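You operate a simulated robot arm through the tools that you are given. There is no shell and no other tool.

The job below is to be done with a simulated two-armed robot. You get a single attempt, and the scene is never put back.

Task
Wind the purple cone's yarn on to the winder's peg stand and put that in the wooden tray.
Fine: cone in the holder, clip lever shut to wind and open again after; wind till the cone is bare; leave the other cones and the spare peg stand. Set down upright: peg stand.

Only the result counts: the job must be done as asked and must still hold three seconds after the hand-in. Knocking over, shifting, dropping, spilling or breaking anything else fails it.

Robot
Two 7-joint arms with three-finger grippers on one trunk that stands fixed in place. Base frame: the origin is at the foot of the trunk, x ahead of it, y to its left, z up; the work surface is at about z = 74. Lengths are in cm, angles in rad, forces in N, time in s.
The left shoulder is at [7, 16.5, 116.3], the right one opposite. With the tool pointing down near the work surface each hand reaches from about 32 to 86 cm from the base axis, measured 20 degrees to its own side. Payload 3.91 kg a hand.
The TCP of each hand is the grasp point between the finger pads, 3 cm short of the fingertips. In the tool frame z runs along the fingers and y along their closing line. Largest opening 11.6 cm; the body of the gripper starts 7.3 cm behind the TCP.
Orientation is that of the tool frame in the base frame, as [roll, pitch, yaw] about the fixed x, y, z axes, in that order (R = Rz(yaw) Ry(pitch) Rx(roll)). With the fingers straight down and closing along the base's y, the tool's x points along the base's -x, its y along +y and its z along -z.

Tools
- The arms move only by the tool play_rows. It takes "left_plan", "right_plan" or both (then of equal length, played together; a hand with none holds still); each is a list of rows, each a list of 6 numbers: the shift along the base's x, y, z in cm, then the turn, a rotation vector about the base's x, y, z in rad. In form: [[tx, ty, tz, ax, ay, az], ...]. A call has 1 to 20 rows; each row is the pose to reach, as a shift and turn from the pose commanded when the call began. "left_fingers" and "right_fingers" are, for a hand that has rows, the closure, from 0 (fully open) to 1 (shut), set as the call begins (left out, the last holds). Each row takes 0.2 s and may step no farther than 5 cm and 0.15 rad from the row before; otherwise, or with a gripper value out of range, the whole call is refused. A pose out of reach is approached as far as the arm can. The call stops where the force on the tool passes 40 N (or 10 N more than at its start, if that is more) or the arm is blocked; 0.2 s more then pass. Each finger travels about 15.3 cm/s and halts on what it meets, pressing with about 23 N; the grip force reading is that of the motor and also rises with nothing between the fingers. The clock runs only during rows and for 0.2 s after the last one: add rows that repeat a pose to give the fingers time. It gives the time, the measured TCP pose, the force on the tool (base axes), the opening and the grip force at its end, in the units of the frame above (readings bear some noise), with the torque about the TCP (base axes, N m) and any sound that the robot's microphone picked up.
- Cameras (640 x 400 px; columns grow to the right, rows downward): "scene" is now at [12.69, -3.19, 146.78]; the picture's right is [-0.40, -0.92, 0.00], its down [-0.62, 0.27, -0.73] and it looks along [0.67, -0.29, -0.68] (base axes); focal length 315 px, centre (320, 200). "left" rides on the left gripper at [7.5, 1.7, -8.8] in its tool frame; the picture's right is [-0.22, 0.97, 0.00], its down [-0.70, -0.16, -0.70] and it looks along [-0.68, -0.16, 0.71] (tool axes); focal length 247 px, centre (320, 200). "right" rides on the right gripper at [5.2, 5.6, -8.8] in its tool frame; the picture's right is [-0.73, 0.68, 0.00], its down [-0.49, -0.52, -0.70] and it looks along [-0.48, -0.51, 0.71] (tool axes); focal length 247 px, centre (320, 200). There is no depth. A picture from a camera that has moved, and an enlarged one, comes with that camera's place and axes in the base frame and with its lens.
- grab_frame(camera): a new picture of that camera. It takes no simulated time.
- lift_body(by): slides the trunk up (or, below 0, down) by that many cm; the arms and the scene camera ride with it, the base frame stays. It gives what a move gives, with no picture.
- head_to(pan, tilt): turns the head with the scene camera to pan (to the left, within 1.501 rad either way) and tilt (down, from -0.506 to 1.204), counted from straight ahead of the robot. It gives what a move gives.
- inspect(camera, box): a new picture of the part [left, top, right, bottom] of that camera's present view, enlarged. It takes no simulated time.
- hand_in(): hands the job in; it is judged then, once.

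Places have to be worked out from the pictures, the camera data and where the tool is seen. Open the grippers and draw the arms clear of the work before you hand the job in, unless the task says otherwise.

The tools are called as a command line: name --argument value ..., lists and objects as JSON in quotes. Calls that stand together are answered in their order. play_rows: Moves the arms, as the interface text tells. Its arguments: {"type":"object","properties":{"left_plan":{"type":"array","items":{"type":"array","items":{"type":"number"}}},"left_fingers":{"type":"number"},"right_plan":{"type":"array","items":{"type":"array","items":{"type":"number"}}},"right_fingers":{"type":"number"}},"required":[]} The other tools are called the same way: lift_body (by) slides the trunk up or down; head_to (pan, tilt) turns the head that bears the scene camera; grab_frame (camera) takes a picture; inspect (camera, box) takes an enlarged picture of a part of a camera's view; hand_in () hands the job in.

At the start:

```text
time_s: 0.0
left_tcp_pos: [62.23, 6.91, 117.33]
left_tcp_rot: [3.141, -0.001, -3.141]
left_wrist_force: [-0.1, 0.8, 0.6]
left_moment: [0.01, -0.01, 0.01]
left_grip_width: 11.59
left_grip_force: 0.1
right_tcp_pos: [57.58, -44.68, 117.17]
right_tcp_rot: [-3.141, 0.0, 3.141]
right_wrist_force: [0.4, 0.7, -0.6]
right_moment: [0.03, -0.02, 0.01]
right_grip_width: 11.6
right_grip_force: 0.0
trunk travel left (down, up): [-70.0, 14.0]
head pan, tilt: [-0.414, 0.747]
```

scene: 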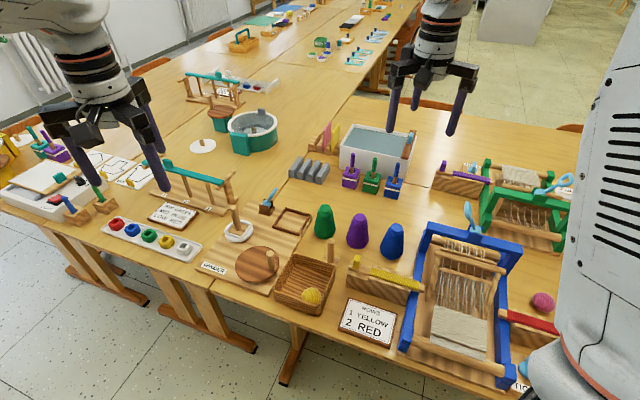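
right: 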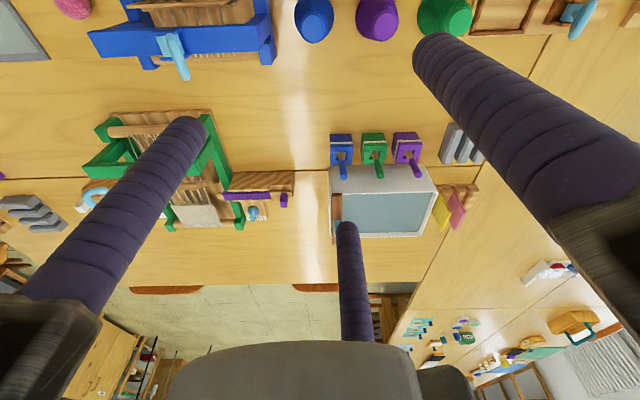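
left: 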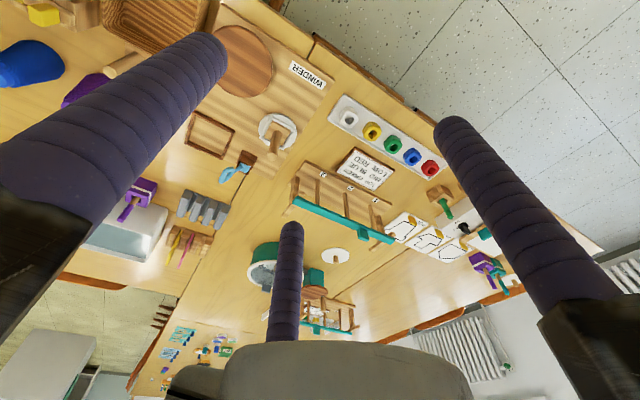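

I'll start by looking closely at the winder area to understand its parts.

inspect --camera "scene" --box '[190, 170, 350, 320]'

inspect --camera "scene" --box '[280, 180, 440, 320]'

inspect --camera "left" --box '[60, 0, 360, 200]'

```text
2.67 times, centred on (270, 245) of scene
camera zoom: at [12.69, -3.19, 146.78], right [-0.4, -0.92, 0.0], down [-0.62, 0.27, -0.73], along [0.67, -0.29, -0.68], focal length 840 px, centre (453, 80)
```

zoom: 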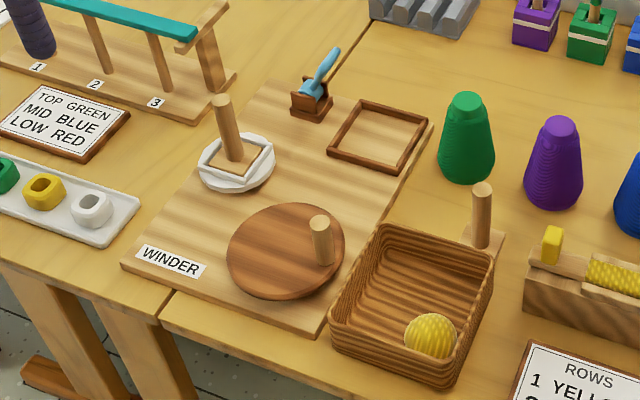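

```text
2.86 times, centred on (360, 250) of scene
camera zoom: at [12.69, -3.19, 146.78], right [-0.4, -0.92, 0.0], down [-0.62, 0.27, -0.73], along [0.67, -0.29, -0.68], focal length 900 px, centre (206, 57)
```

zoom: 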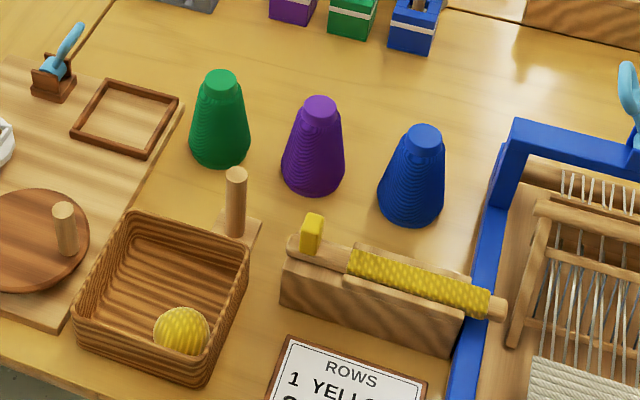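

```text
2.00 times, centred on (210, 100) of left
camera zoom: at [54.76, 8.65, 125.98], right [0.22, 0.97, 0.0], down [0.7, -0.16, 0.7], along [0.68, -0.16, -0.71], focal length 494 px, centre (540, 400)
```

zoom: 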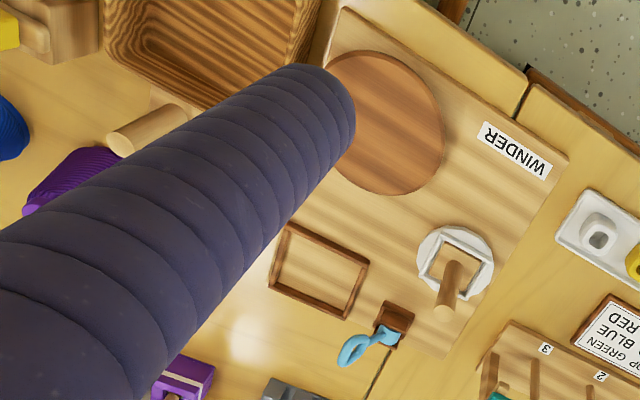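

The winder shows a crank disc, a white spindle with the peg stand on it, a blue clip lever and a square cone holder. I need to find the wooden tray, so I'll pan the head around.

head_to --pan -0.9 --tilt 0.75

grab_frame --camera "scene"

head_to --pan 0.5 --tilt 0.75

grab_frame --camera "scene"

head_to --pan 0.0 --tilt 1.0

grab_frame --camera "scene"

```text
time_s: 0.9
left_tcp_pos: [62.32, 7.01, 117.26]
left_tcp_rot: [-3.141, -0.001, -3.141]
left_wrist_force: [-0.6, 0.8, 1.0]
left_moment: [-0.02, 0.01, 0.01]
left_grip_width: 11.6
left_grip_force: 0.0
right_tcp_pos: [57.39, -44.62, 117.03]
right_tcp_rot: [-3.141, -0.001, 3.142]
right_wrist_force: [0.2, 0.3, 0.0]
right_moment: [-0.02, 0.04, -0.01]
right_grip_width: 11.57
right_grip_force: 0.0
trunk travel left (down, up): [-70.0, 14.0]
head pan, tilt: [-0.901, 0.75]
```

```text
taken
camera scene: at [10.24, -6.34, 146.75], right [-0.78, -0.62, 0.0], down [-0.42, 0.53, -0.73], along [0.45, -0.57, -0.68], focal length 315 px, centre (320, 200)
```

scene: 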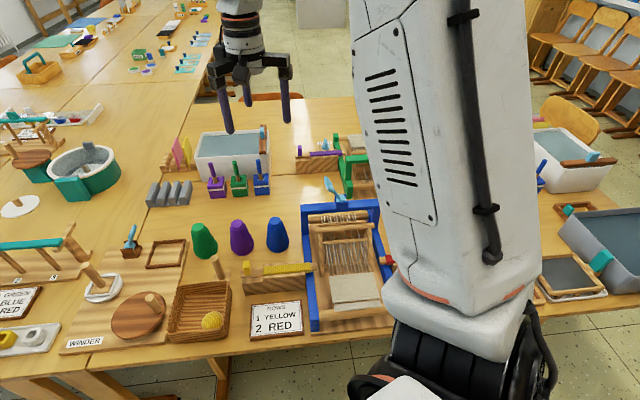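

```text
time_s: 2.5
left_tcp_pos: [62.26, 7.03, 117.19]
left_tcp_rot: [3.139, 0.002, 3.141]
left_wrist_force: [0.1, 0.0, 0.6]
left_moment: [0.0, 0.01, 0.01]
left_grip_width: 11.61
left_grip_force: 0.1
right_tcp_pos: [57.49, -44.77, 117.06]
right_tcp_rot: [-3.141, 0.0, -3.141]
right_wrist_force: [0.4, -0.7, 0.0]
right_moment: [0.02, -0.02, 0.0]
right_grip_width: 11.61
right_grip_force: 0.1
trunk travel left (down, up): [-70.0, 14.0]
head pan, tilt: [0.499, 0.75]
```

```text
taken
camera scene: at [12.37, 4.11, 146.75], right [0.48, -0.88, 0.0], down [-0.6, -0.33, -0.73], along [0.64, 0.35, -0.68], focal length 315 px, centre (320, 200)
```

scene: 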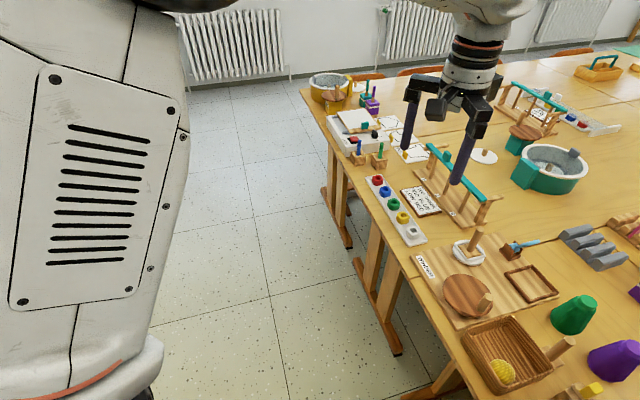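

```text
time_s: 3.4
left_tcp_pos: [62.2, 6.98, 117.17]
left_tcp_rot: [-3.141, 0.001, -3.141]
left_wrist_force: [-0.1, 0.2, -1.0]
left_moment: [-0.01, 0.05, 0.03]
left_grip_width: 11.6
left_grip_force: 0.0
right_tcp_pos: [57.48, -44.7, 117.08]
right_tcp_rot: [-3.141, 0.0, -3.141]
right_wrist_force: [-0.5, 0.0, -0.5]
right_moment: [-0.01, 0.0, -0.01]
right_grip_width: 11.6
right_grip_force: 0.0
trunk travel left (down, up): [-70.0, 14.0]
head pan, tilt: [0.0, 1.0]
```

```text
taken
camera scene: at [12.05, 0.16, 144.84], right [0.0, -1.0, 0.0], down [-0.84, 0.0, -0.54], along [0.54, 0.0, -0.84], focal length 315 px, centre (320, 200)
```

scene: 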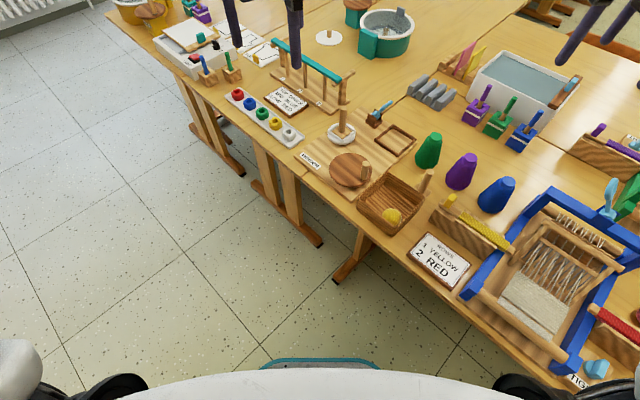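

The most likely tray is the brown box with the yellow ball next to the winder; I'll look closer at it and at other containers around.

inspect --camera "scene" --box '[300, 110, 480, 240]'

inspect --camera "scene" --box '[100, 0, 320, 150]'

head_to --pan -0.5 --tilt 0.45

grab_frame --camera "scene"

head_to --pan 0.2 --tilt 0.5

grab_frame --camera "scene"

```text
3.08 times, centred on (390, 175) of scene
camera zoom: at [12.05, 0.16, 144.84], right [0.0, -1.0, 0.0], down [-0.84, 0.0, -0.54], along [0.54, 0.0, -0.84], focal length 970 px, centre (105, 277)
```

zoom: 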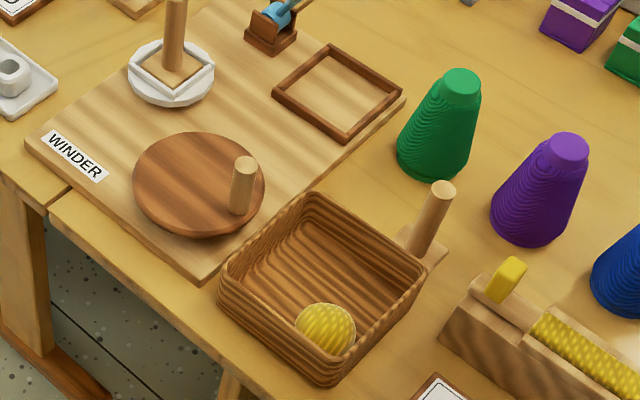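

```text
2.67 times, centred on (210, 75) of scene
camera zoom: at [12.05, 0.16, 144.84], right [0.0, -1.0, 0.0], down [-0.84, 0.0, -0.54], along [0.54, 0.0, -0.84], focal length 840 px, centre (613, 533)
```

zoom: 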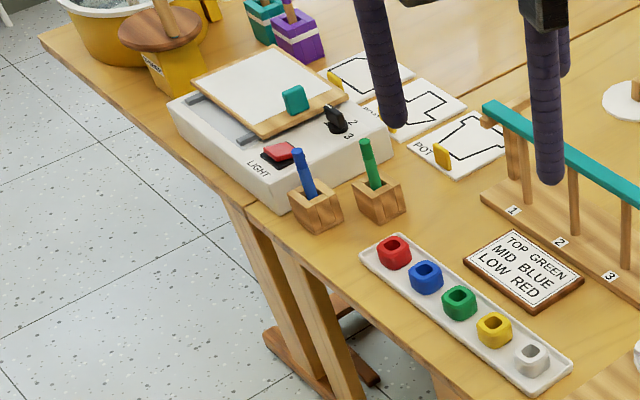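

```text
time_s: 4.3
left_tcp_pos: [62.28, 7.04, 117.28]
left_tcp_rot: [3.14, 0.0, -3.14]
left_wrist_force: [-1.1, 0.1, 0.5]
left_moment: [0.0, 0.0, -0.01]
left_grip_width: 11.59
left_grip_force: 0.0
right_tcp_pos: [57.57, -44.71, 117.14]
right_tcp_rot: [3.141, 0.0, 3.141]
right_wrist_force: [0.7, 0.6, 1.4]
right_moment: [0.0, 0.02, -0.01]
right_grip_width: 11.6
right_grip_force: 0.2
trunk travel left (down, up): [-70.0, 14.0]
head pan, tilt: [-0.499, 0.45]
```

```text
taken
camera scene: at [13.16, -4.24, 149.39], right [-0.48, -0.88, 0.0], down [-0.38, 0.21, -0.9], along [0.79, -0.43, -0.44], focal length 315 px, centre (320, 200)
```

scene: 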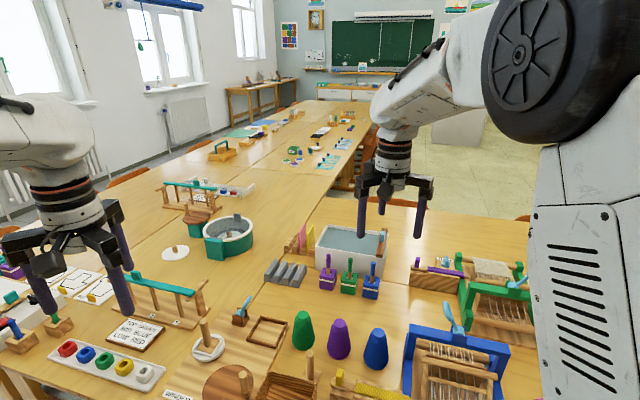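

```text
time_s: 5.4
left_tcp_pos: [62.2, 6.89, 117.31]
left_tcp_rot: [3.142, 0.0, -3.141]
left_wrist_force: [-0.1, 1.1, 0.3]
left_moment: [-0.02, -0.01, -0.01]
left_grip_width: 11.59
left_grip_force: 0.0
right_tcp_pos: [57.49, -44.52, 117.19]
right_tcp_rot: [-3.141, 0.0, 3.141]
right_wrist_force: [-0.3, -0.1, 0.1]
right_moment: [-0.02, 0.02, 0.0]
right_grip_width: 11.6
right_grip_force: 0.1
trunk travel left (down, up): [-70.0, 14.0]
head pan, tilt: [0.201, 0.499]
```

```text
taken
camera scene: at [14.01, 1.95, 148.95], right [0.2, -0.98, 0.0], down [-0.47, -0.09, -0.88], along [0.86, 0.17, -0.48], focal length 315 px, centre (320, 200)
```

scene: 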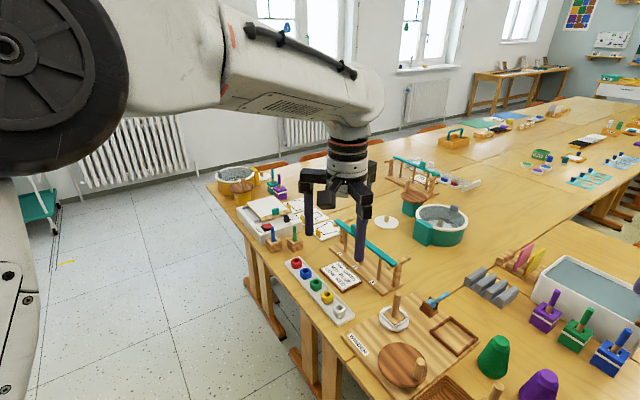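

The brown box next to the winder is the only wooden tray (a yellow ball sits in its near corner). I'll aim the head at the winder and zoom for precise localisation.

head_to --pan -0.3 --tilt 0.85

grab_frame --camera "scene"

inspect --camera "scene" --box '[250, 120, 330, 170]'

inspect --camera "scene" --box '[250, 160, 346, 220]'

inspect --camera "scene" --box '[320, 140, 448, 220]'

```text
time_s: 6.3
left_tcp_pos: [62.26, 7.05, 117.29]
left_tcp_rot: [3.141, -0.002, 3.141]
left_wrist_force: [-0.1, -0.6, 0.0]
left_moment: [0.02, -0.01, 0.01]
left_grip_width: 11.63
left_grip_force: 0.0
right_tcp_pos: [57.49, -44.58, 117.08]
right_tcp_rot: [3.14, -0.001, 3.141]
right_wrist_force: [-0.3, 0.8, -0.1]
right_moment: [-0.01, 0.01, 0.0]
right_grip_width: 11.6
right_grip_force: 0.1
trunk travel left (down, up): [-70.0, 14.0]
head pan, tilt: [-0.3, 0.85]
```

```text
taken
camera scene: at [12.56, -2.16, 145.96], right [-0.3, -0.96, 0.0], down [-0.72, 0.22, -0.66], along [0.63, -0.19, -0.75], focal length 315 px, centre (320, 200)
```

scene: 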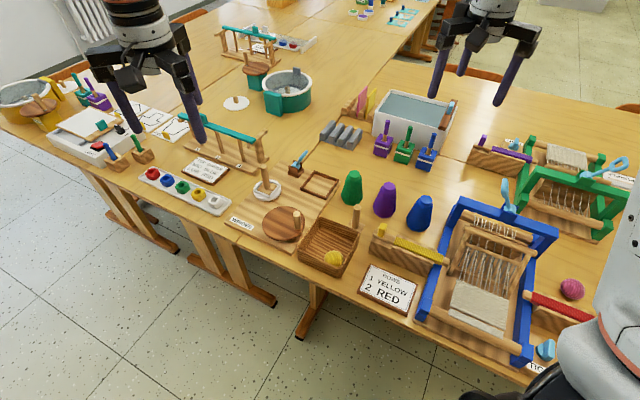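

```text
8.00 times, centred on (290, 145) of scene
camera zoom: at [12.56, -2.16, 145.96], right [-0.3, -0.96, 0.0], down [-0.72, 0.22, -0.66], along [0.63, -0.19, -0.75], focal length 2521 px, centre (560, 640)
```

zoom: 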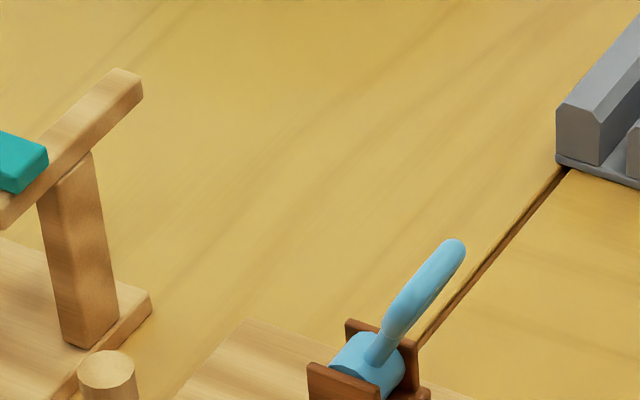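

```text
6.67 times, centred on (298, 190) of scene
camera zoom: at [12.56, -2.16, 145.96], right [-0.3, -0.96, 0.0], down [-0.72, 0.22, -0.66], along [0.63, -0.19, -0.75], focal length 2101 px, centre (467, 267)
```

zoom: 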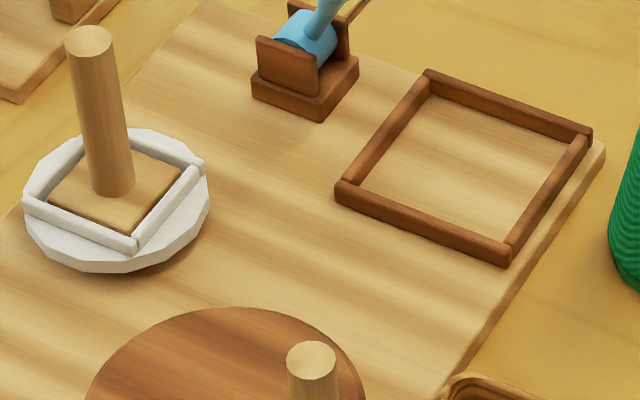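

```text
5.00 times, centred on (384, 180) of scene
camera zoom: at [12.56, -2.16, 145.96], right [-0.3, -0.96, 0.0], down [-0.72, 0.22, -0.66], along [0.63, -0.19, -0.75], focal length 1576 px, centre (0, 300)
```

zoom: 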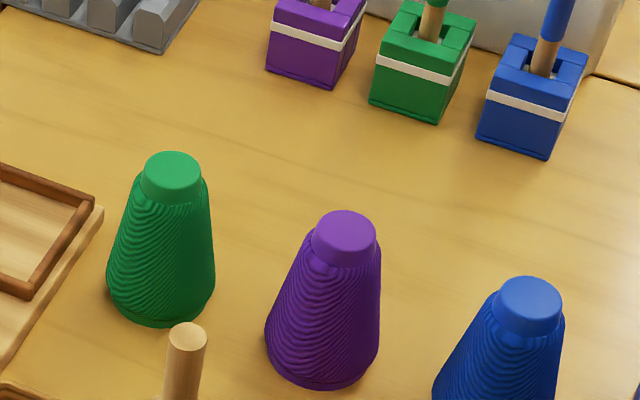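

Estimates so far: purple cone base near (64,-38), ~6.7 cm across and 10 cm tall; holder frame centred near (77.2,-22.3) rotated 45°; clip block near (84.7,-16.5); spindle peg near (79.2,-6.2); crank handle near (63,-11.5). I'll move the right hand above the purple cone, yawed 45° so its camera looks straight ahead, and look from there.

play_rows --right_plan '[[1.08, 1.12, -2, 0, 0, 0.131], [2.17, 2.23, -4, 0, 0, 0.262], [3.25, 3.35, -6, 0, 0, 0.393], [4.33, 4.47, -8, 0, 0, 0.524], [5.42, 5.58, -10, 0, 0, 0.654], [6.5, 6.7, -12, 0, 0, 0.785], [6.5, 6.7, -12, 0, 0, 0.785]]' --right_fingers 0.15

grab_frame --camera "right"

grab_frame --camera "scene"

```text
time_s: 8.0
left_tcp_pos: [62.13, 7.06, 117.19]
left_tcp_rot: [3.14, -0.001, 3.14]
left_wrist_force: [-0.3, 0.3, -0.7]
left_moment: [0.02, 0.01, -0.01]
left_grip_width: 11.61
left_grip_force: 0.0
right_tcp_pos: [63.99, -38.05, 105.21]
right_tcp_rot: [3.141, 0.001, -2.353]
right_wrist_force: [-0.4, 0.2, 0.5]
right_moment: [0.0, -0.03, 0.03]
right_grip_width: 9.84
right_grip_force: 0.0
trunk travel left (down, up): [-70.0, 14.0]
head pan, tilt: [-0.3, 0.85]
```

```text
taken
camera right: at [56.48, -37.7, 114.02], right [0.04, 1.0, 0.0], down [0.71, -0.03, 0.7], along [0.7, -0.02, -0.71], focal length 247 px, centre (320, 200)
```

right: 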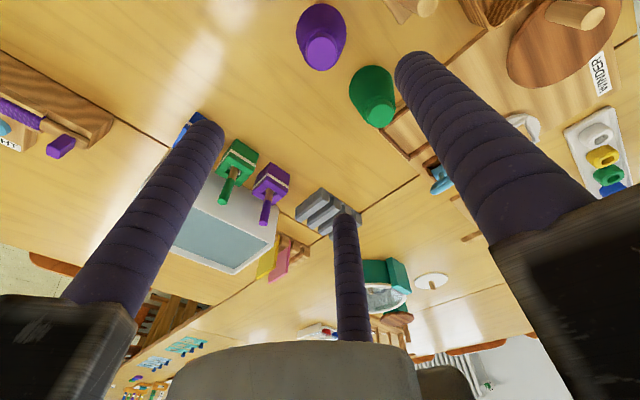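

```text
taken
camera scene: at [12.49, -2.15, 145.96], right [-0.3, -0.96, 0.0], down [-0.72, 0.22, -0.66], along [0.63, -0.2, -0.75], focal length 315 px, centre (320, 200)
```

scene: 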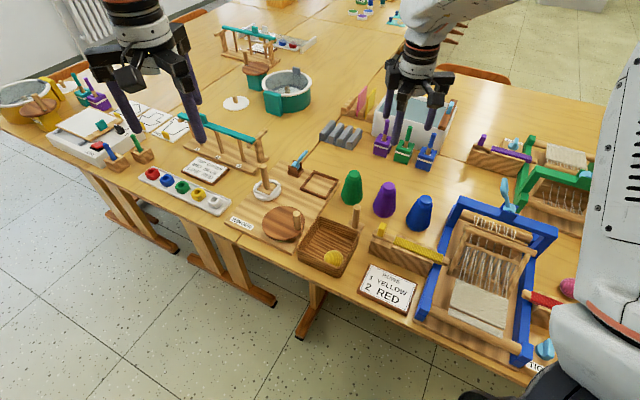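

The gripper looks like it shows three fingers; I'll zoom in to understand its real geometry before working near small parts.

inspect --camera "scene" --box '[370, 40, 466, 160]'

inspect --camera "scene" --box '[70, 0, 230, 150]'

inspect --camera "right" --box '[260, 0, 500, 200]'

```text
3.33 times, centred on (418, 100) of scene
camera zoom: at [12.49, -2.15, 145.96], right [-0.3, -0.96, 0.0], down [-0.72, 0.22, -0.66], along [0.63, -0.2, -0.75], focal length 1050 px, centre (-7, 533)
```

zoom: 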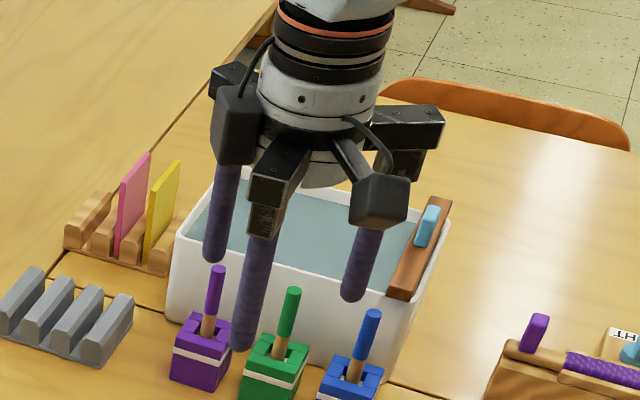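

```text
2.67 times, centred on (150, 75) of scene
camera zoom: at [12.49, -2.15, 145.96], right [-0.3, -0.96, 0.0], down [-0.72, 0.22, -0.66], along [0.63, -0.2, -0.75], focal length 840 px, centre (773, 533)
```

zoom: 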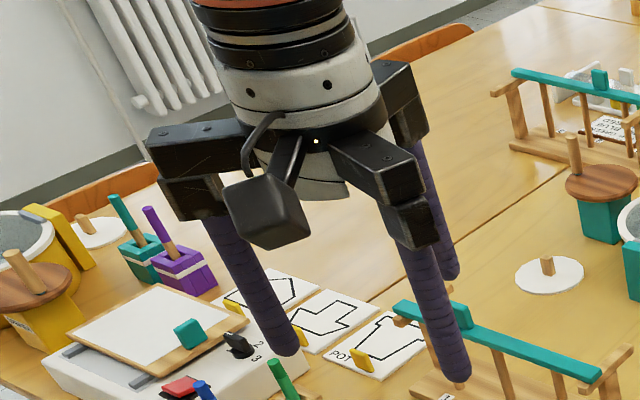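

```text
2.00 times, centred on (380, 100) of right
camera zoom: at [56.48, -37.7, 114.02], right [0.04, 1.0, 0.0], down [0.71, -0.03, 0.7], along [0.7, -0.02, -0.71], focal length 494 px, centre (200, 400)
```

zoom: 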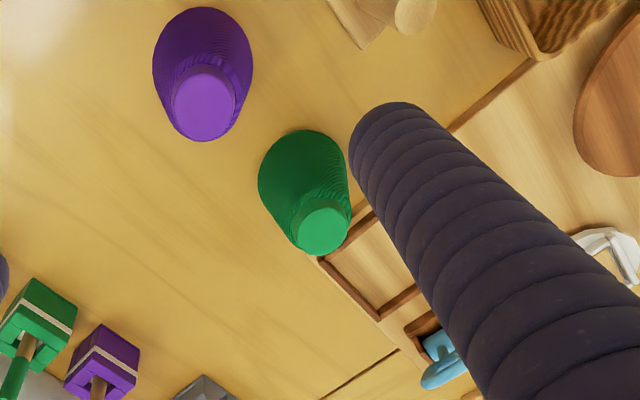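

The hand shows three fingers at 120° (one along tool +y), so I'll keep clearance for all of them. The cone axis is at about (63.7,-37.6); I'll descend to a pre-grasp height and re-check the alignment.

play_rows --right_plan '[[-0.3, 0.45, -4, 0, 0, 0], [-0.3, 0.45, -8, 0, 0, 0], [-0.3, 0.45, -12, 0, 0, 0], [-0.3, 0.45, -15, 0, 0, 0], [-0.3, 0.45, -15, 0, 0, 0]]' --right_fingers 0.2

grab_frame --camera "right"

inspect --camera "scene" --box '[330, 110, 458, 230]'

```text
time_s: 9.2
left_tcp_pos: [62.3, 7.08, 117.28]
left_tcp_rot: [-3.141, 0.0, 3.141]
left_wrist_force: [-0.5, -0.3, -0.5]
left_moment: [0.0, 0.02, -0.02]
left_grip_width: 11.58
left_grip_force: 0.0
right_tcp_pos: [63.6, -37.39, 90.21]
right_tcp_rot: [3.142, 0.001, -2.357]
right_wrist_force: [-0.4, -0.1, 0.1]
right_moment: [0.0, -0.02, 0.04]
right_grip_width: 9.27
right_grip_force: 0.0
trunk travel left (down, up): [-70.0, 14.0]
head pan, tilt: [-0.3, 0.85]
```

```text
taken
camera right: at [56.14, -37.1, 99.02], right [0.04, 1.0, 0.0], down [0.71, -0.03, 0.7], along [0.7, -0.03, -0.71], focal length 247 px, centre (320, 200)
```

right: 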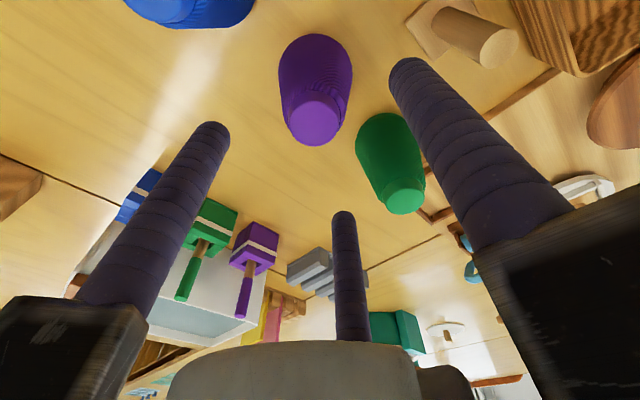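

```text
3.33 times, centred on (394, 170) of scene
camera zoom: at [12.49, -2.14, 145.96], right [-0.3, -0.96, 0.0], down [-0.72, 0.22, -0.66], along [0.63, -0.2, -0.75], focal length 1050 px, centre (73, 300)
```

zoom: 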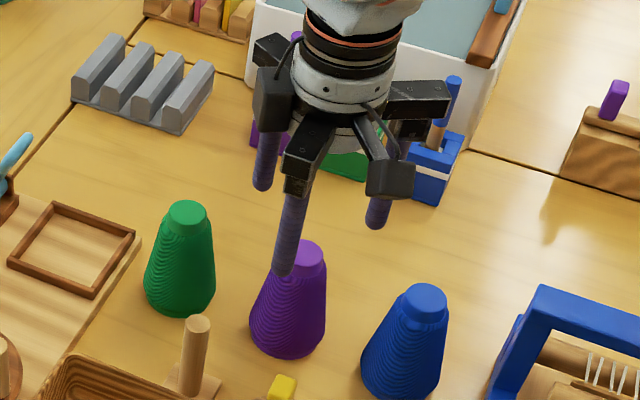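

The cone's top is at about (63.8,-37.5), directly beneath the hand. I'll descend to z≈80, then close on the cone's body.

play_rows --right_plan '[[0.15, -0.1, -3, 0, 0, 0], [0.15, -0.1, -6, 0, 0, 0], [0.15, -0.1, -8.5, 0, 0, 0], [0.15, -0.1, -10.2, 0, 0, 0], [0.15, -0.1, -10.2, 0, 0, 0]]' --right_fingers 0.2

grab_frame --camera "right"

inspect --camera "scene" --box '[330, 130, 458, 230]'

```text
time_s: 10.3
left_tcp_pos: [62.24, 7.03, 117.27]
left_tcp_rot: [3.141, -0.001, -3.141]
left_wrist_force: [-0.4, 0.1, -0.2]
left_moment: [-0.01, 0.01, -0.03]
left_grip_width: 11.6
left_grip_force: 0.1
right_tcp_pos: [63.87, -37.53, 79.91]
right_tcp_rot: [3.141, -0.002, -2.358]
right_wrist_force: [0.3, 0.6, -0.2]
right_moment: [-0.03, 0.02, -0.04]
right_grip_width: 9.29
right_grip_force: 0.1
trunk travel left (down, up): [-70.0, 14.0]
head pan, tilt: [-0.3, 0.85]
```

```text
taken
camera right: at [56.31, -37.15, 88.78], right [0.04, 1.0, 0.0], down [0.71, -0.03, 0.7], along [0.7, -0.03, -0.71], focal length 247 px, centre (320, 200)
```

right: 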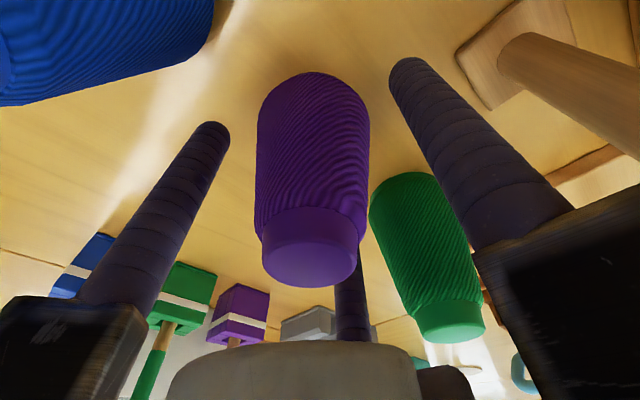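

```text
4.00 times, centred on (394, 180) of scene
camera zoom: at [12.51, -2.14, 145.96], right [-0.3, -0.96, 0.0], down [-0.72, 0.22, -0.66], along [0.63, -0.2, -0.75], focal length 1260 px, centre (24, 280)
```

zoom: 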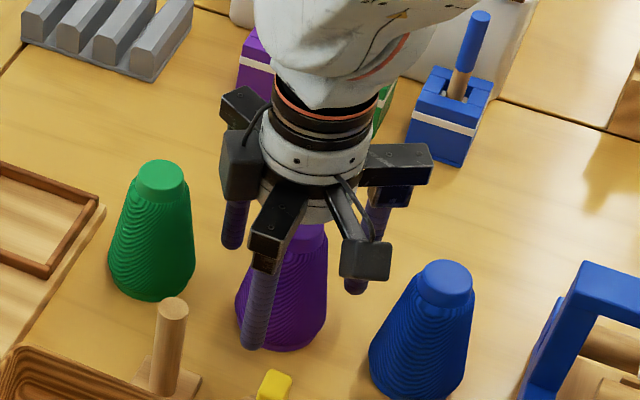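

The cone stands between the fingers with no neighbour contacts. Closing on it now.

play_rows --right_plan '[[0, 0, 0, 0, 0, 0], [0, 0, 0, 0, 0, 0], [0, 0, 0, 0, 0, 0], [0, 0, 0, 0, 0, 0]]' --right_fingers 1.0

grab_frame --camera "right"

inspect --camera "scene" --box '[330, 130, 458, 230]'

```text
time_s: 11.3
left_tcp_pos: [62.17, 7.02, 117.21]
left_tcp_rot: [3.141, 0.0, -3.141]
left_wrist_force: [-0.1, 0.0, -0.4]
left_moment: [0.03, 0.0, -0.02]
left_grip_width: 11.63
left_grip_force: 0.2
right_tcp_pos: [63.8, -37.53, 79.95]
right_tcp_rot: [3.142, 0.0, -2.356]
right_wrist_force: [0.4, -1.4, 0.7]
right_moment: [-0.05, 0.04, 0.02]
right_grip_width: 5.36
right_grip_force: 23.6
trunk travel left (down, up): [-70.0, 14.0]
head pan, tilt: [-0.3, 0.85]
```

```text
taken
camera right: at [56.33, -37.17, 88.78], right [0.04, 1.0, 0.0], down [0.71, -0.03, 0.7], along [0.7, -0.03, -0.71], focal length 247 px, centre (320, 200)
```

right: 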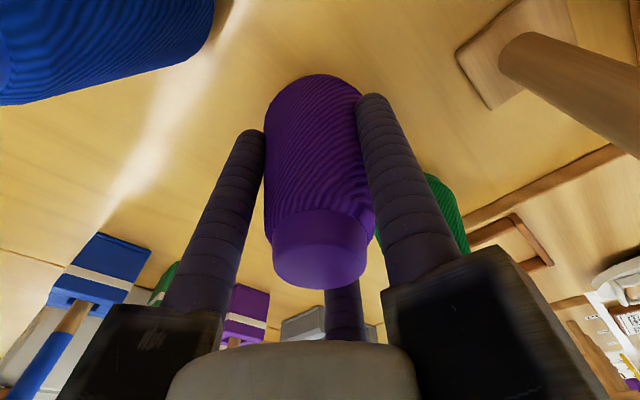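

```text
4.00 times, centred on (394, 180) of scene
camera zoom: at [12.55, -2.17, 145.95], right [-0.3, -0.96, 0.0], down [-0.72, 0.22, -0.66], along [0.63, -0.2, -0.75], focal length 1260 px, centre (24, 280)
```

zoom: 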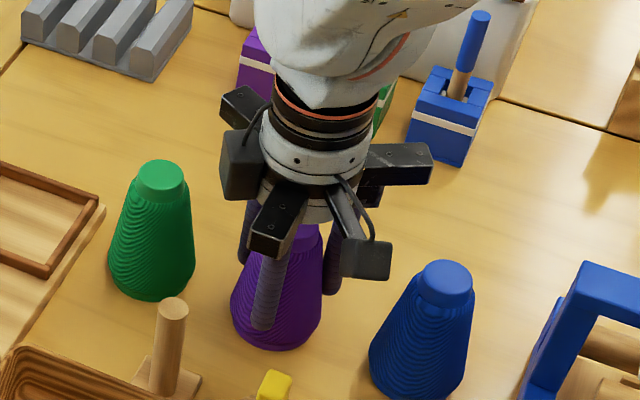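

Gripped at 5.4 cm width with 23 N. I'll lift straight up 14 cm and check the hold.

play_rows --right_plan '[[0, 0, 1, 0, 0, 0], [0, 0, 3, 0, 0, 0], [0, 0, 6, 0, 0, 0], [0, 0, 10, 0, 0, 0], [0, 0, 14, 0, 0, 0], [0, 0, 14, 0, 0, 0]]'

grab_frame --camera "scene"

grab_frame --camera "right"

grab_frame --camera "left"

```text
time_s: 12.8
left_tcp_pos: [62.37, 6.82, 117.22]
left_tcp_rot: [3.141, -0.003, -3.141]
left_wrist_force: [0.7, -0.9, -0.4]
left_moment: [0.02, 0.03, -0.02]
left_grip_width: 11.61
left_grip_force: 0.1
right_tcp_pos: [63.97, -37.91, 93.77]
right_tcp_rot: [3.139, 0.0, -2.356]
right_wrist_force: [0.3, 0.2, -1.4]
right_moment: [0.04, 0.05, 0.01]
right_grip_width: 5.34
right_grip_force: 22.6
trunk travel left (down, up): [-70.0, 14.0]
head pan, tilt: [-0.3, 0.85]
```

```text
taken
camera scene: at [12.68, -2.22, 145.94], right [-0.3, -0.96, 0.0], down [-0.72, 0.22, -0.66], along [0.63, -0.2, -0.75], focal length 315 px, centre (320, 200)
```

scene: 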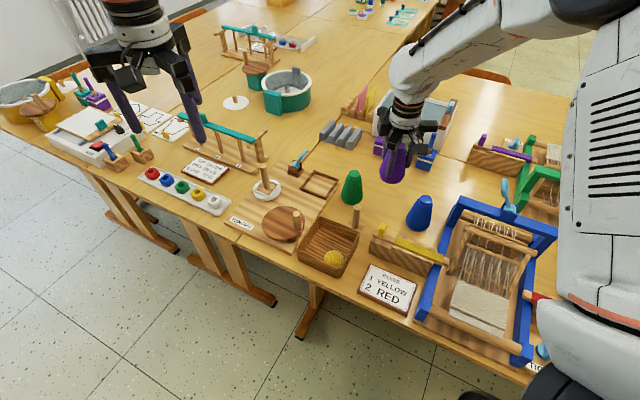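

```text
taken
camera right: at [56.43, -37.54, 102.61], right [0.04, 1.0, 0.0], down [0.72, -0.03, 0.7], along [0.7, -0.03, -0.72], focal length 247 px, centre (320, 200)
```

right: 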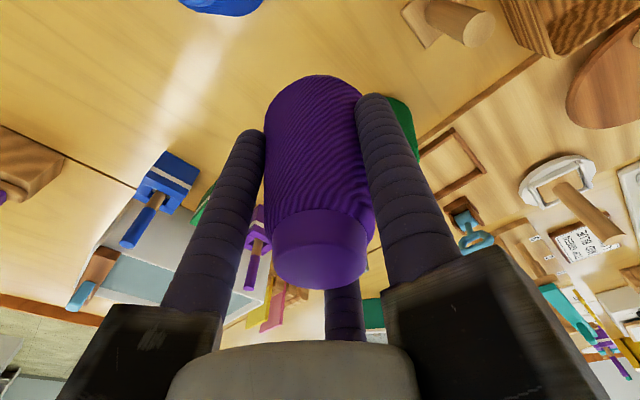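

```text
taken
camera left: at [54.86, 8.61, 125.93], right [0.22, 0.97, 0.0], down [0.7, -0.16, 0.7], along [0.68, -0.16, -0.72], focal length 247 px, centre (320, 200)
```

left: 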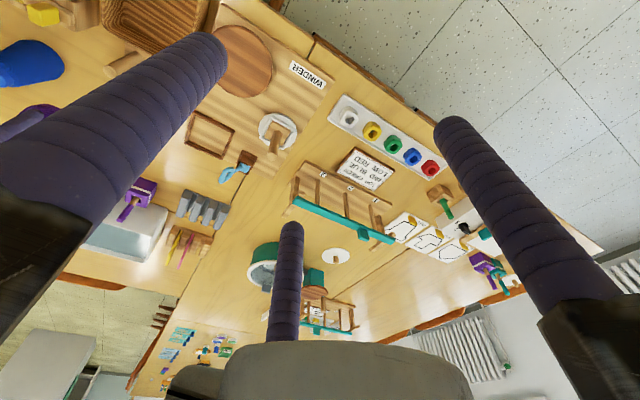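

The cone is held upright. I'll zoom in on it in the scene view to measure where its base sits relative to the hand, and on the lever from the right camera.

inspect --camera "scene" --box '[360, 120, 440, 190]'

inspect --camera "right" --box '[400, 120, 560, 260]'

inspect --camera "left" --box '[170, 80, 320, 200]'

```text
5.71 times, centred on (400, 155) of scene
camera zoom: at [12.68, -2.22, 145.94], right [-0.3, -0.96, 0.0], down [-0.72, 0.22, -0.66], along [0.63, -0.2, -0.75], focal length 1801 px, centre (-137, 457)
```

zoom: 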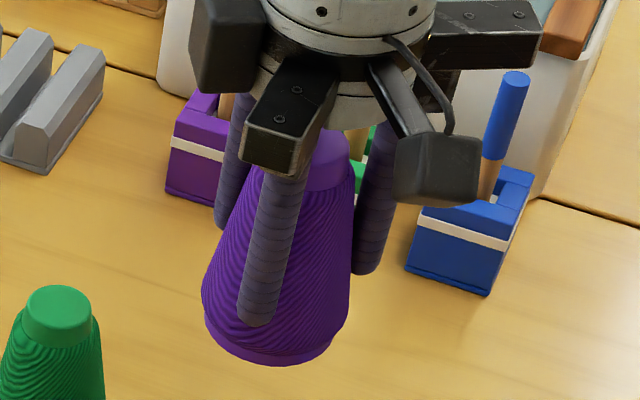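

```text
2.86 times, centred on (480, 190) of right
camera zoom: at [56.43, -37.54, 102.61], right [0.04, 1.0, 0.0], down [0.72, -0.03, 0.7], along [0.7, -0.03, -0.72], focal length 706 px, centre (-137, 229)
```

zoom: 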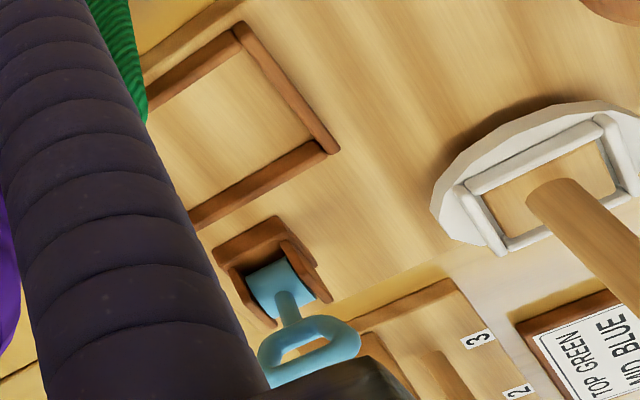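

```text
3.33 times, centred on (245, 140) of left
camera zoom: at [54.86, 8.61, 125.93], right [0.22, 0.97, 0.0], down [0.7, -0.16, 0.7], along [0.68, -0.16, -0.72], focal length 823 px, centre (570, 400)
```

zoom: 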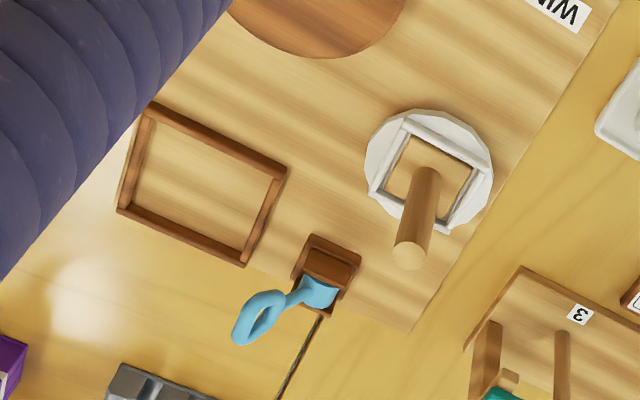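

The lever is a stem with a ring handle, pivot about (85,-16.8,78.6), leaning ~30° from vertical toward the holder. The cone is nearly centred in the hand; I'll carry it over to above the holder and compare it against the frame.

play_rows --right_plan '[[1.5, 1.8, 1, 0, 0, 0], [4, 4.6, 1.5, 0, 0, 0], [6.7, 7.7, 1.5, 0, 0, 0], [9.4, 10.8, 1.5, 0, 0, 0], [11.8, 13.6, 1.5, 0, 0, 0], [13.3, 15.4, 1, 0, 0, 0], [13.3, 15.4, 0, 0, 0, 0], [13.3, 15.4, -1, 0, 0, 0], [13.3, 15.4, -1, 0, 0, 0]]'

grab_frame --camera "scene"

grab_frame --camera "right"

inspect --camera "scene" --box '[270, 100, 366, 220]'

```text
time_s: 14.8
left_tcp_pos: [62.23, 7.03, 117.34]
left_tcp_rot: [3.141, -0.001, -3.141]
left_wrist_force: [-0.2, -0.8, -0.2]
left_moment: [0.02, -0.02, 0.0]
left_grip_width: 11.59
left_grip_force: 0.1
right_tcp_pos: [77.13, -22.19, 93.03]
right_tcp_rot: [3.142, 0.002, -2.357]
right_wrist_force: [0.2, -0.2, -1.0]
right_moment: [0.02, 0.01, -0.01]
right_grip_width: 5.34
right_grip_force: 23.1
trunk travel left (down, up): [-70.0, 14.0]
head pan, tilt: [-0.3, 0.85]
```

```text
taken
camera scene: at [12.57, -2.16, 145.95], right [-0.3, -0.96, 0.0], down [-0.72, 0.22, -0.66], along [0.63, -0.2, -0.75], focal length 315 px, centre (320, 200)
```

scene: 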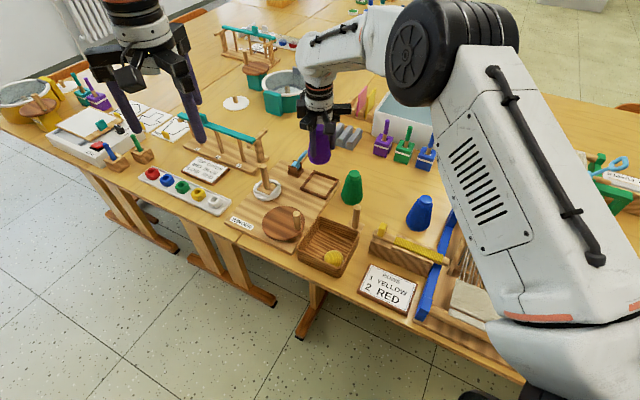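

```text
taken
camera right: at [69.7, -21.86, 101.9], right [0.04, 1.0, 0.0], down [0.71, -0.03, 0.7], along [0.7, -0.03, -0.71], focal length 247 px, centre (320, 200)
```

right: 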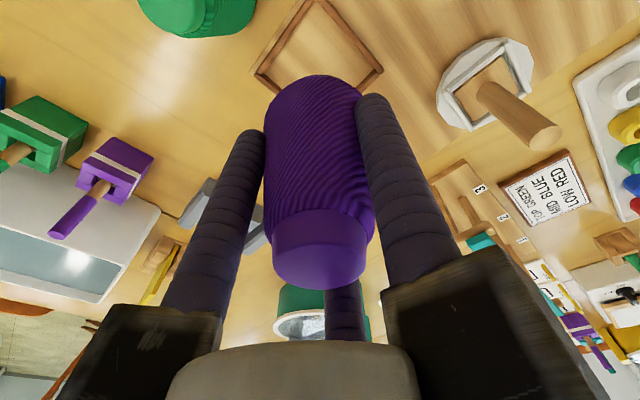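

```text
3.33 times, centred on (318, 160) of scene
camera zoom: at [12.57, -2.16, 145.95], right [-0.3, -0.96, 0.0], down [-0.72, 0.22, -0.66], along [0.63, -0.2, -0.75], focal length 1050 px, centre (327, 333)
```

zoom: 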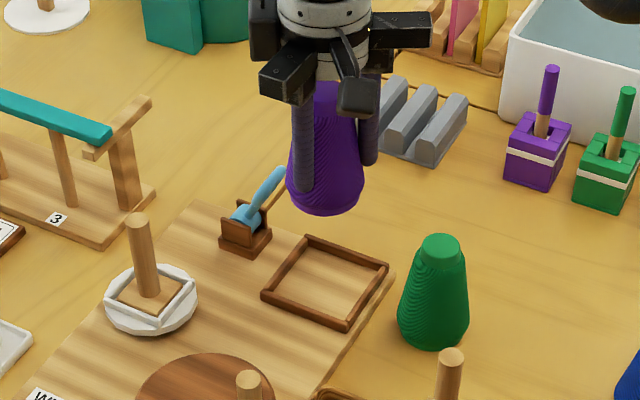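

The cone hangs close to the holder axis. I'll lower it to just above the frame (base ≈ 78.5) and compare in zoom.

play_rows --right_plan '[[0, 0, -3, 0, 0, 0], [0, 0, -6, 0, 0, 0], [0, 0, -8.5, 0, 0, 0], [0, 0, -8.5, 0, 0, 0]]'

inspect --camera "scene" --box '[282, 140, 352, 200]'

grab_frame --camera "right"

grab_frame --camera "left"

```text
time_s: 15.8
left_tcp_pos: [62.23, 7.13, 117.24]
left_tcp_rot: [3.14, -0.001, -3.14]
left_wrist_force: [-0.9, 0.4, -0.3]
left_moment: [0.02, -0.01, 0.02]
left_grip_width: 11.62
left_grip_force: 0.2
right_tcp_pos: [77.05, -22.16, 84.52]
right_tcp_rot: [-3.141, 0.0, -2.355]
right_wrist_force: [0.2, -0.2, -0.9]
right_moment: [-0.04, 0.04, 0.03]
right_grip_width: 5.35
right_grip_force: 22.8
trunk travel left (down, up): [-70.0, 14.0]
head pan, tilt: [-0.3, 0.85]
```

```text
6.67 times, centred on (317, 170) of scene
camera zoom: at [12.57, -2.16, 145.95], right [-0.3, -0.96, 0.0], down [-0.72, 0.22, -0.66], along [0.63, -0.2, -0.75], focal length 2101 px, centre (340, 400)
```

zoom: 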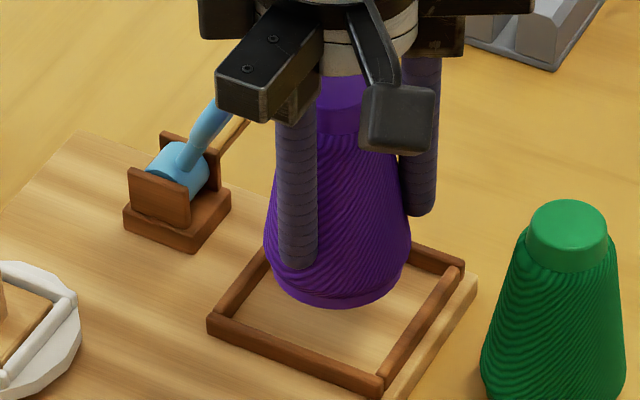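

```text
taken
camera right: at [69.63, -21.87, 93.41], right [0.04, 1.0, 0.0], down [0.71, -0.03, 0.7], along [0.7, -0.03, -0.71], focal length 247 px, centre (320, 200)
```

right: 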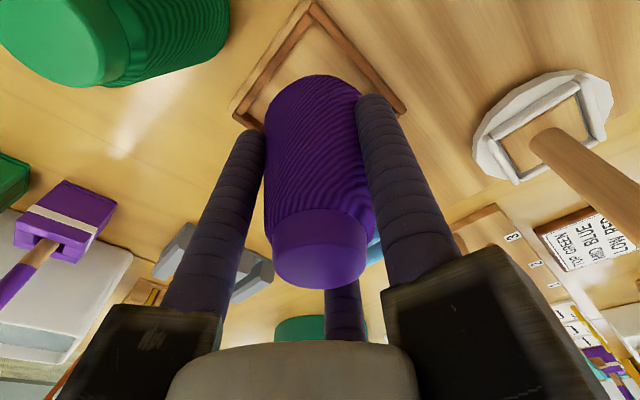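

```text
taken
camera left: at [54.77, 8.66, 125.98], right [0.22, 0.97, 0.0], down [0.7, -0.16, 0.7], along [0.68, -0.16, -0.71], focal length 247 px, centre (320, 200)
```

left: 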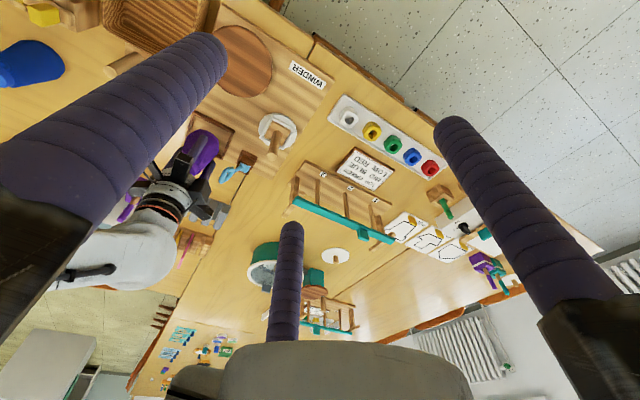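

Both cameras put the cone within a few mm of the frame centre; I'll zoom further to settle the last offset before inserting.

inspect --camera "scene" --box '[298, 166, 346, 202]'

inspect --camera "right" --box '[220, 0, 420, 140]'

inspect --camera "left" --box '[160, 100, 280, 190]'

```text
11.11 times, centred on (322, 184) of scene
camera zoom: at [12.57, -2.16, 145.95], right [-0.3, -0.96, 0.0], down [-0.72, 0.22, -0.66], along [0.63, -0.2, -0.75], focal length 3501 px, centre (298, 378)
```

zoom: 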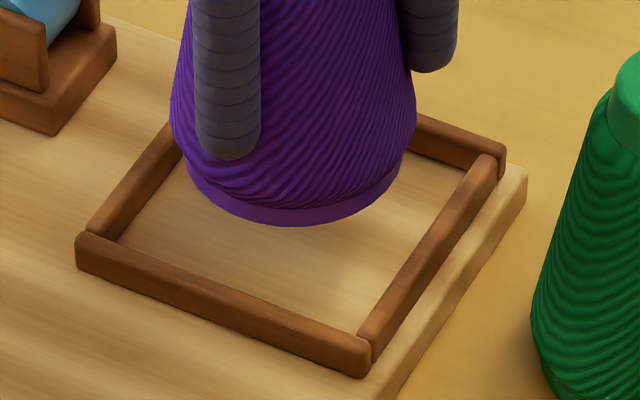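

```text
2.86 times, centred on (320, 70) of right
camera zoom: at [69.63, -21.87, 93.41], right [0.04, 1.0, 0.0], down [0.71, -0.03, 0.7], along [0.7, -0.03, -0.71], focal length 706 px, centre (320, 571)
```

zoom: 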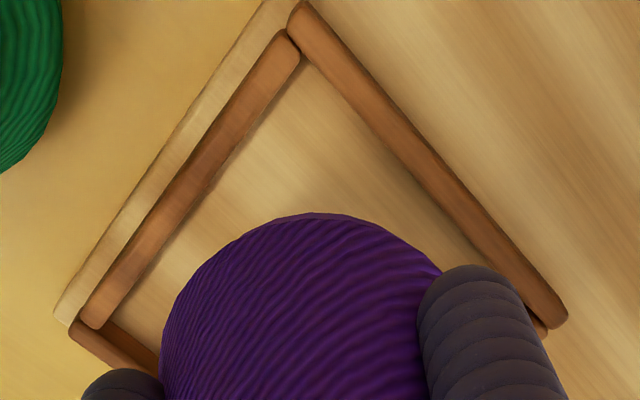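

```text
4.44 times, centred on (220, 145) of left
camera zoom: at [54.77, 8.66, 125.98], right [0.22, 0.97, 0.0], down [0.7, -0.16, 0.7], along [0.68, -0.16, -0.71], focal length 1098 px, centre (764, 444)
```

zoom: 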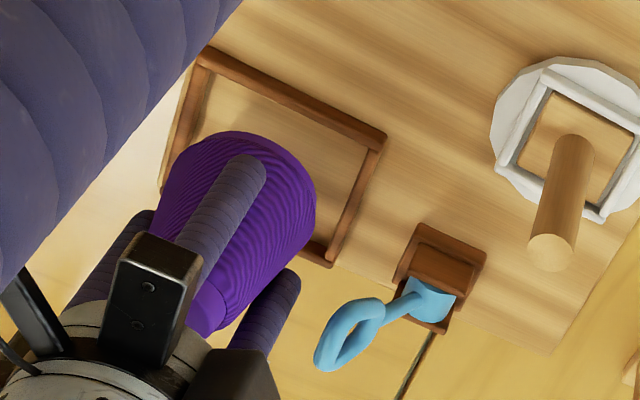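

Both cameras agree that cone and frame centres coincide to about 1 mm, with roughly 2 mm clearance. Lowering it in slowly while watching the force.

play_rows --right_plan '[[0, -0.05, -1, 0, 0, 0], [0, -0.05, -1.8, 0, 0, 0], [0, -0.05, -2.3, 0, 0, 0], [0, -0.05, -2.7, 0, 0, 0], [0, -0.05, -2.95, 0, 0, 0], [0, -0.05, -2.95, 0, 0, 0]]'

inspect --camera "scene" --box '[298, 166, 346, 202]'

inspect --camera "right" --box '[220, 0, 420, 140]'

```text
time_s: 17.1
left_tcp_pos: [62.16, 7.0, 117.24]
left_tcp_rot: [-3.142, 0.0, -3.14]
left_wrist_force: [-0.5, 0.2, -0.2]
left_moment: [-0.02, -0.01, 0.03]
left_grip_width: 11.63
left_grip_force: 0.1
right_tcp_pos: [77.2, -22.11, 81.45]
right_tcp_rot: [-3.141, 0.0, -2.358]
right_wrist_force: [-0.9, 0.5, -1.9]
right_moment: [-0.03, 0.03, 0.01]
right_grip_width: 5.35
right_grip_force: 22.7
trunk travel left (down, up): [-70.0, 14.0]
head pan, tilt: [-0.3, 0.85]
```

```text
11.11 times, centred on (322, 184) of scene
camera zoom: at [12.59, -2.17, 145.95], right [-0.3, -0.96, 0.0], down [-0.72, 0.22, -0.66], along [0.63, -0.2, -0.75], focal length 3501 px, centre (298, 378)
```

zoom: 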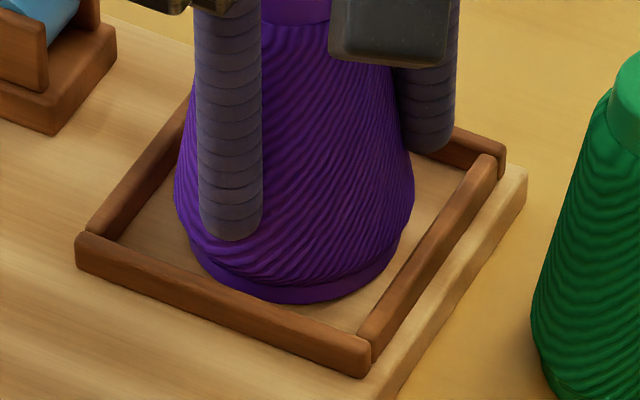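

```text
2.86 times, centred on (320, 70) of right
camera zoom: at [69.67, -21.92, 90.33], right [0.04, 1.0, 0.0], down [0.71, -0.03, 0.7], along [0.7, -0.03, -0.71], focal length 706 px, centre (320, 571)
```

zoom: 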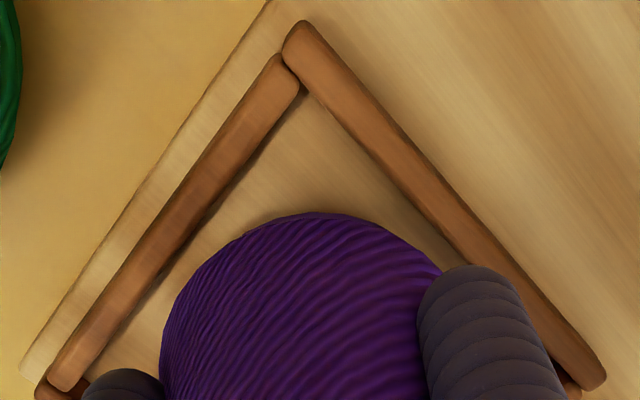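

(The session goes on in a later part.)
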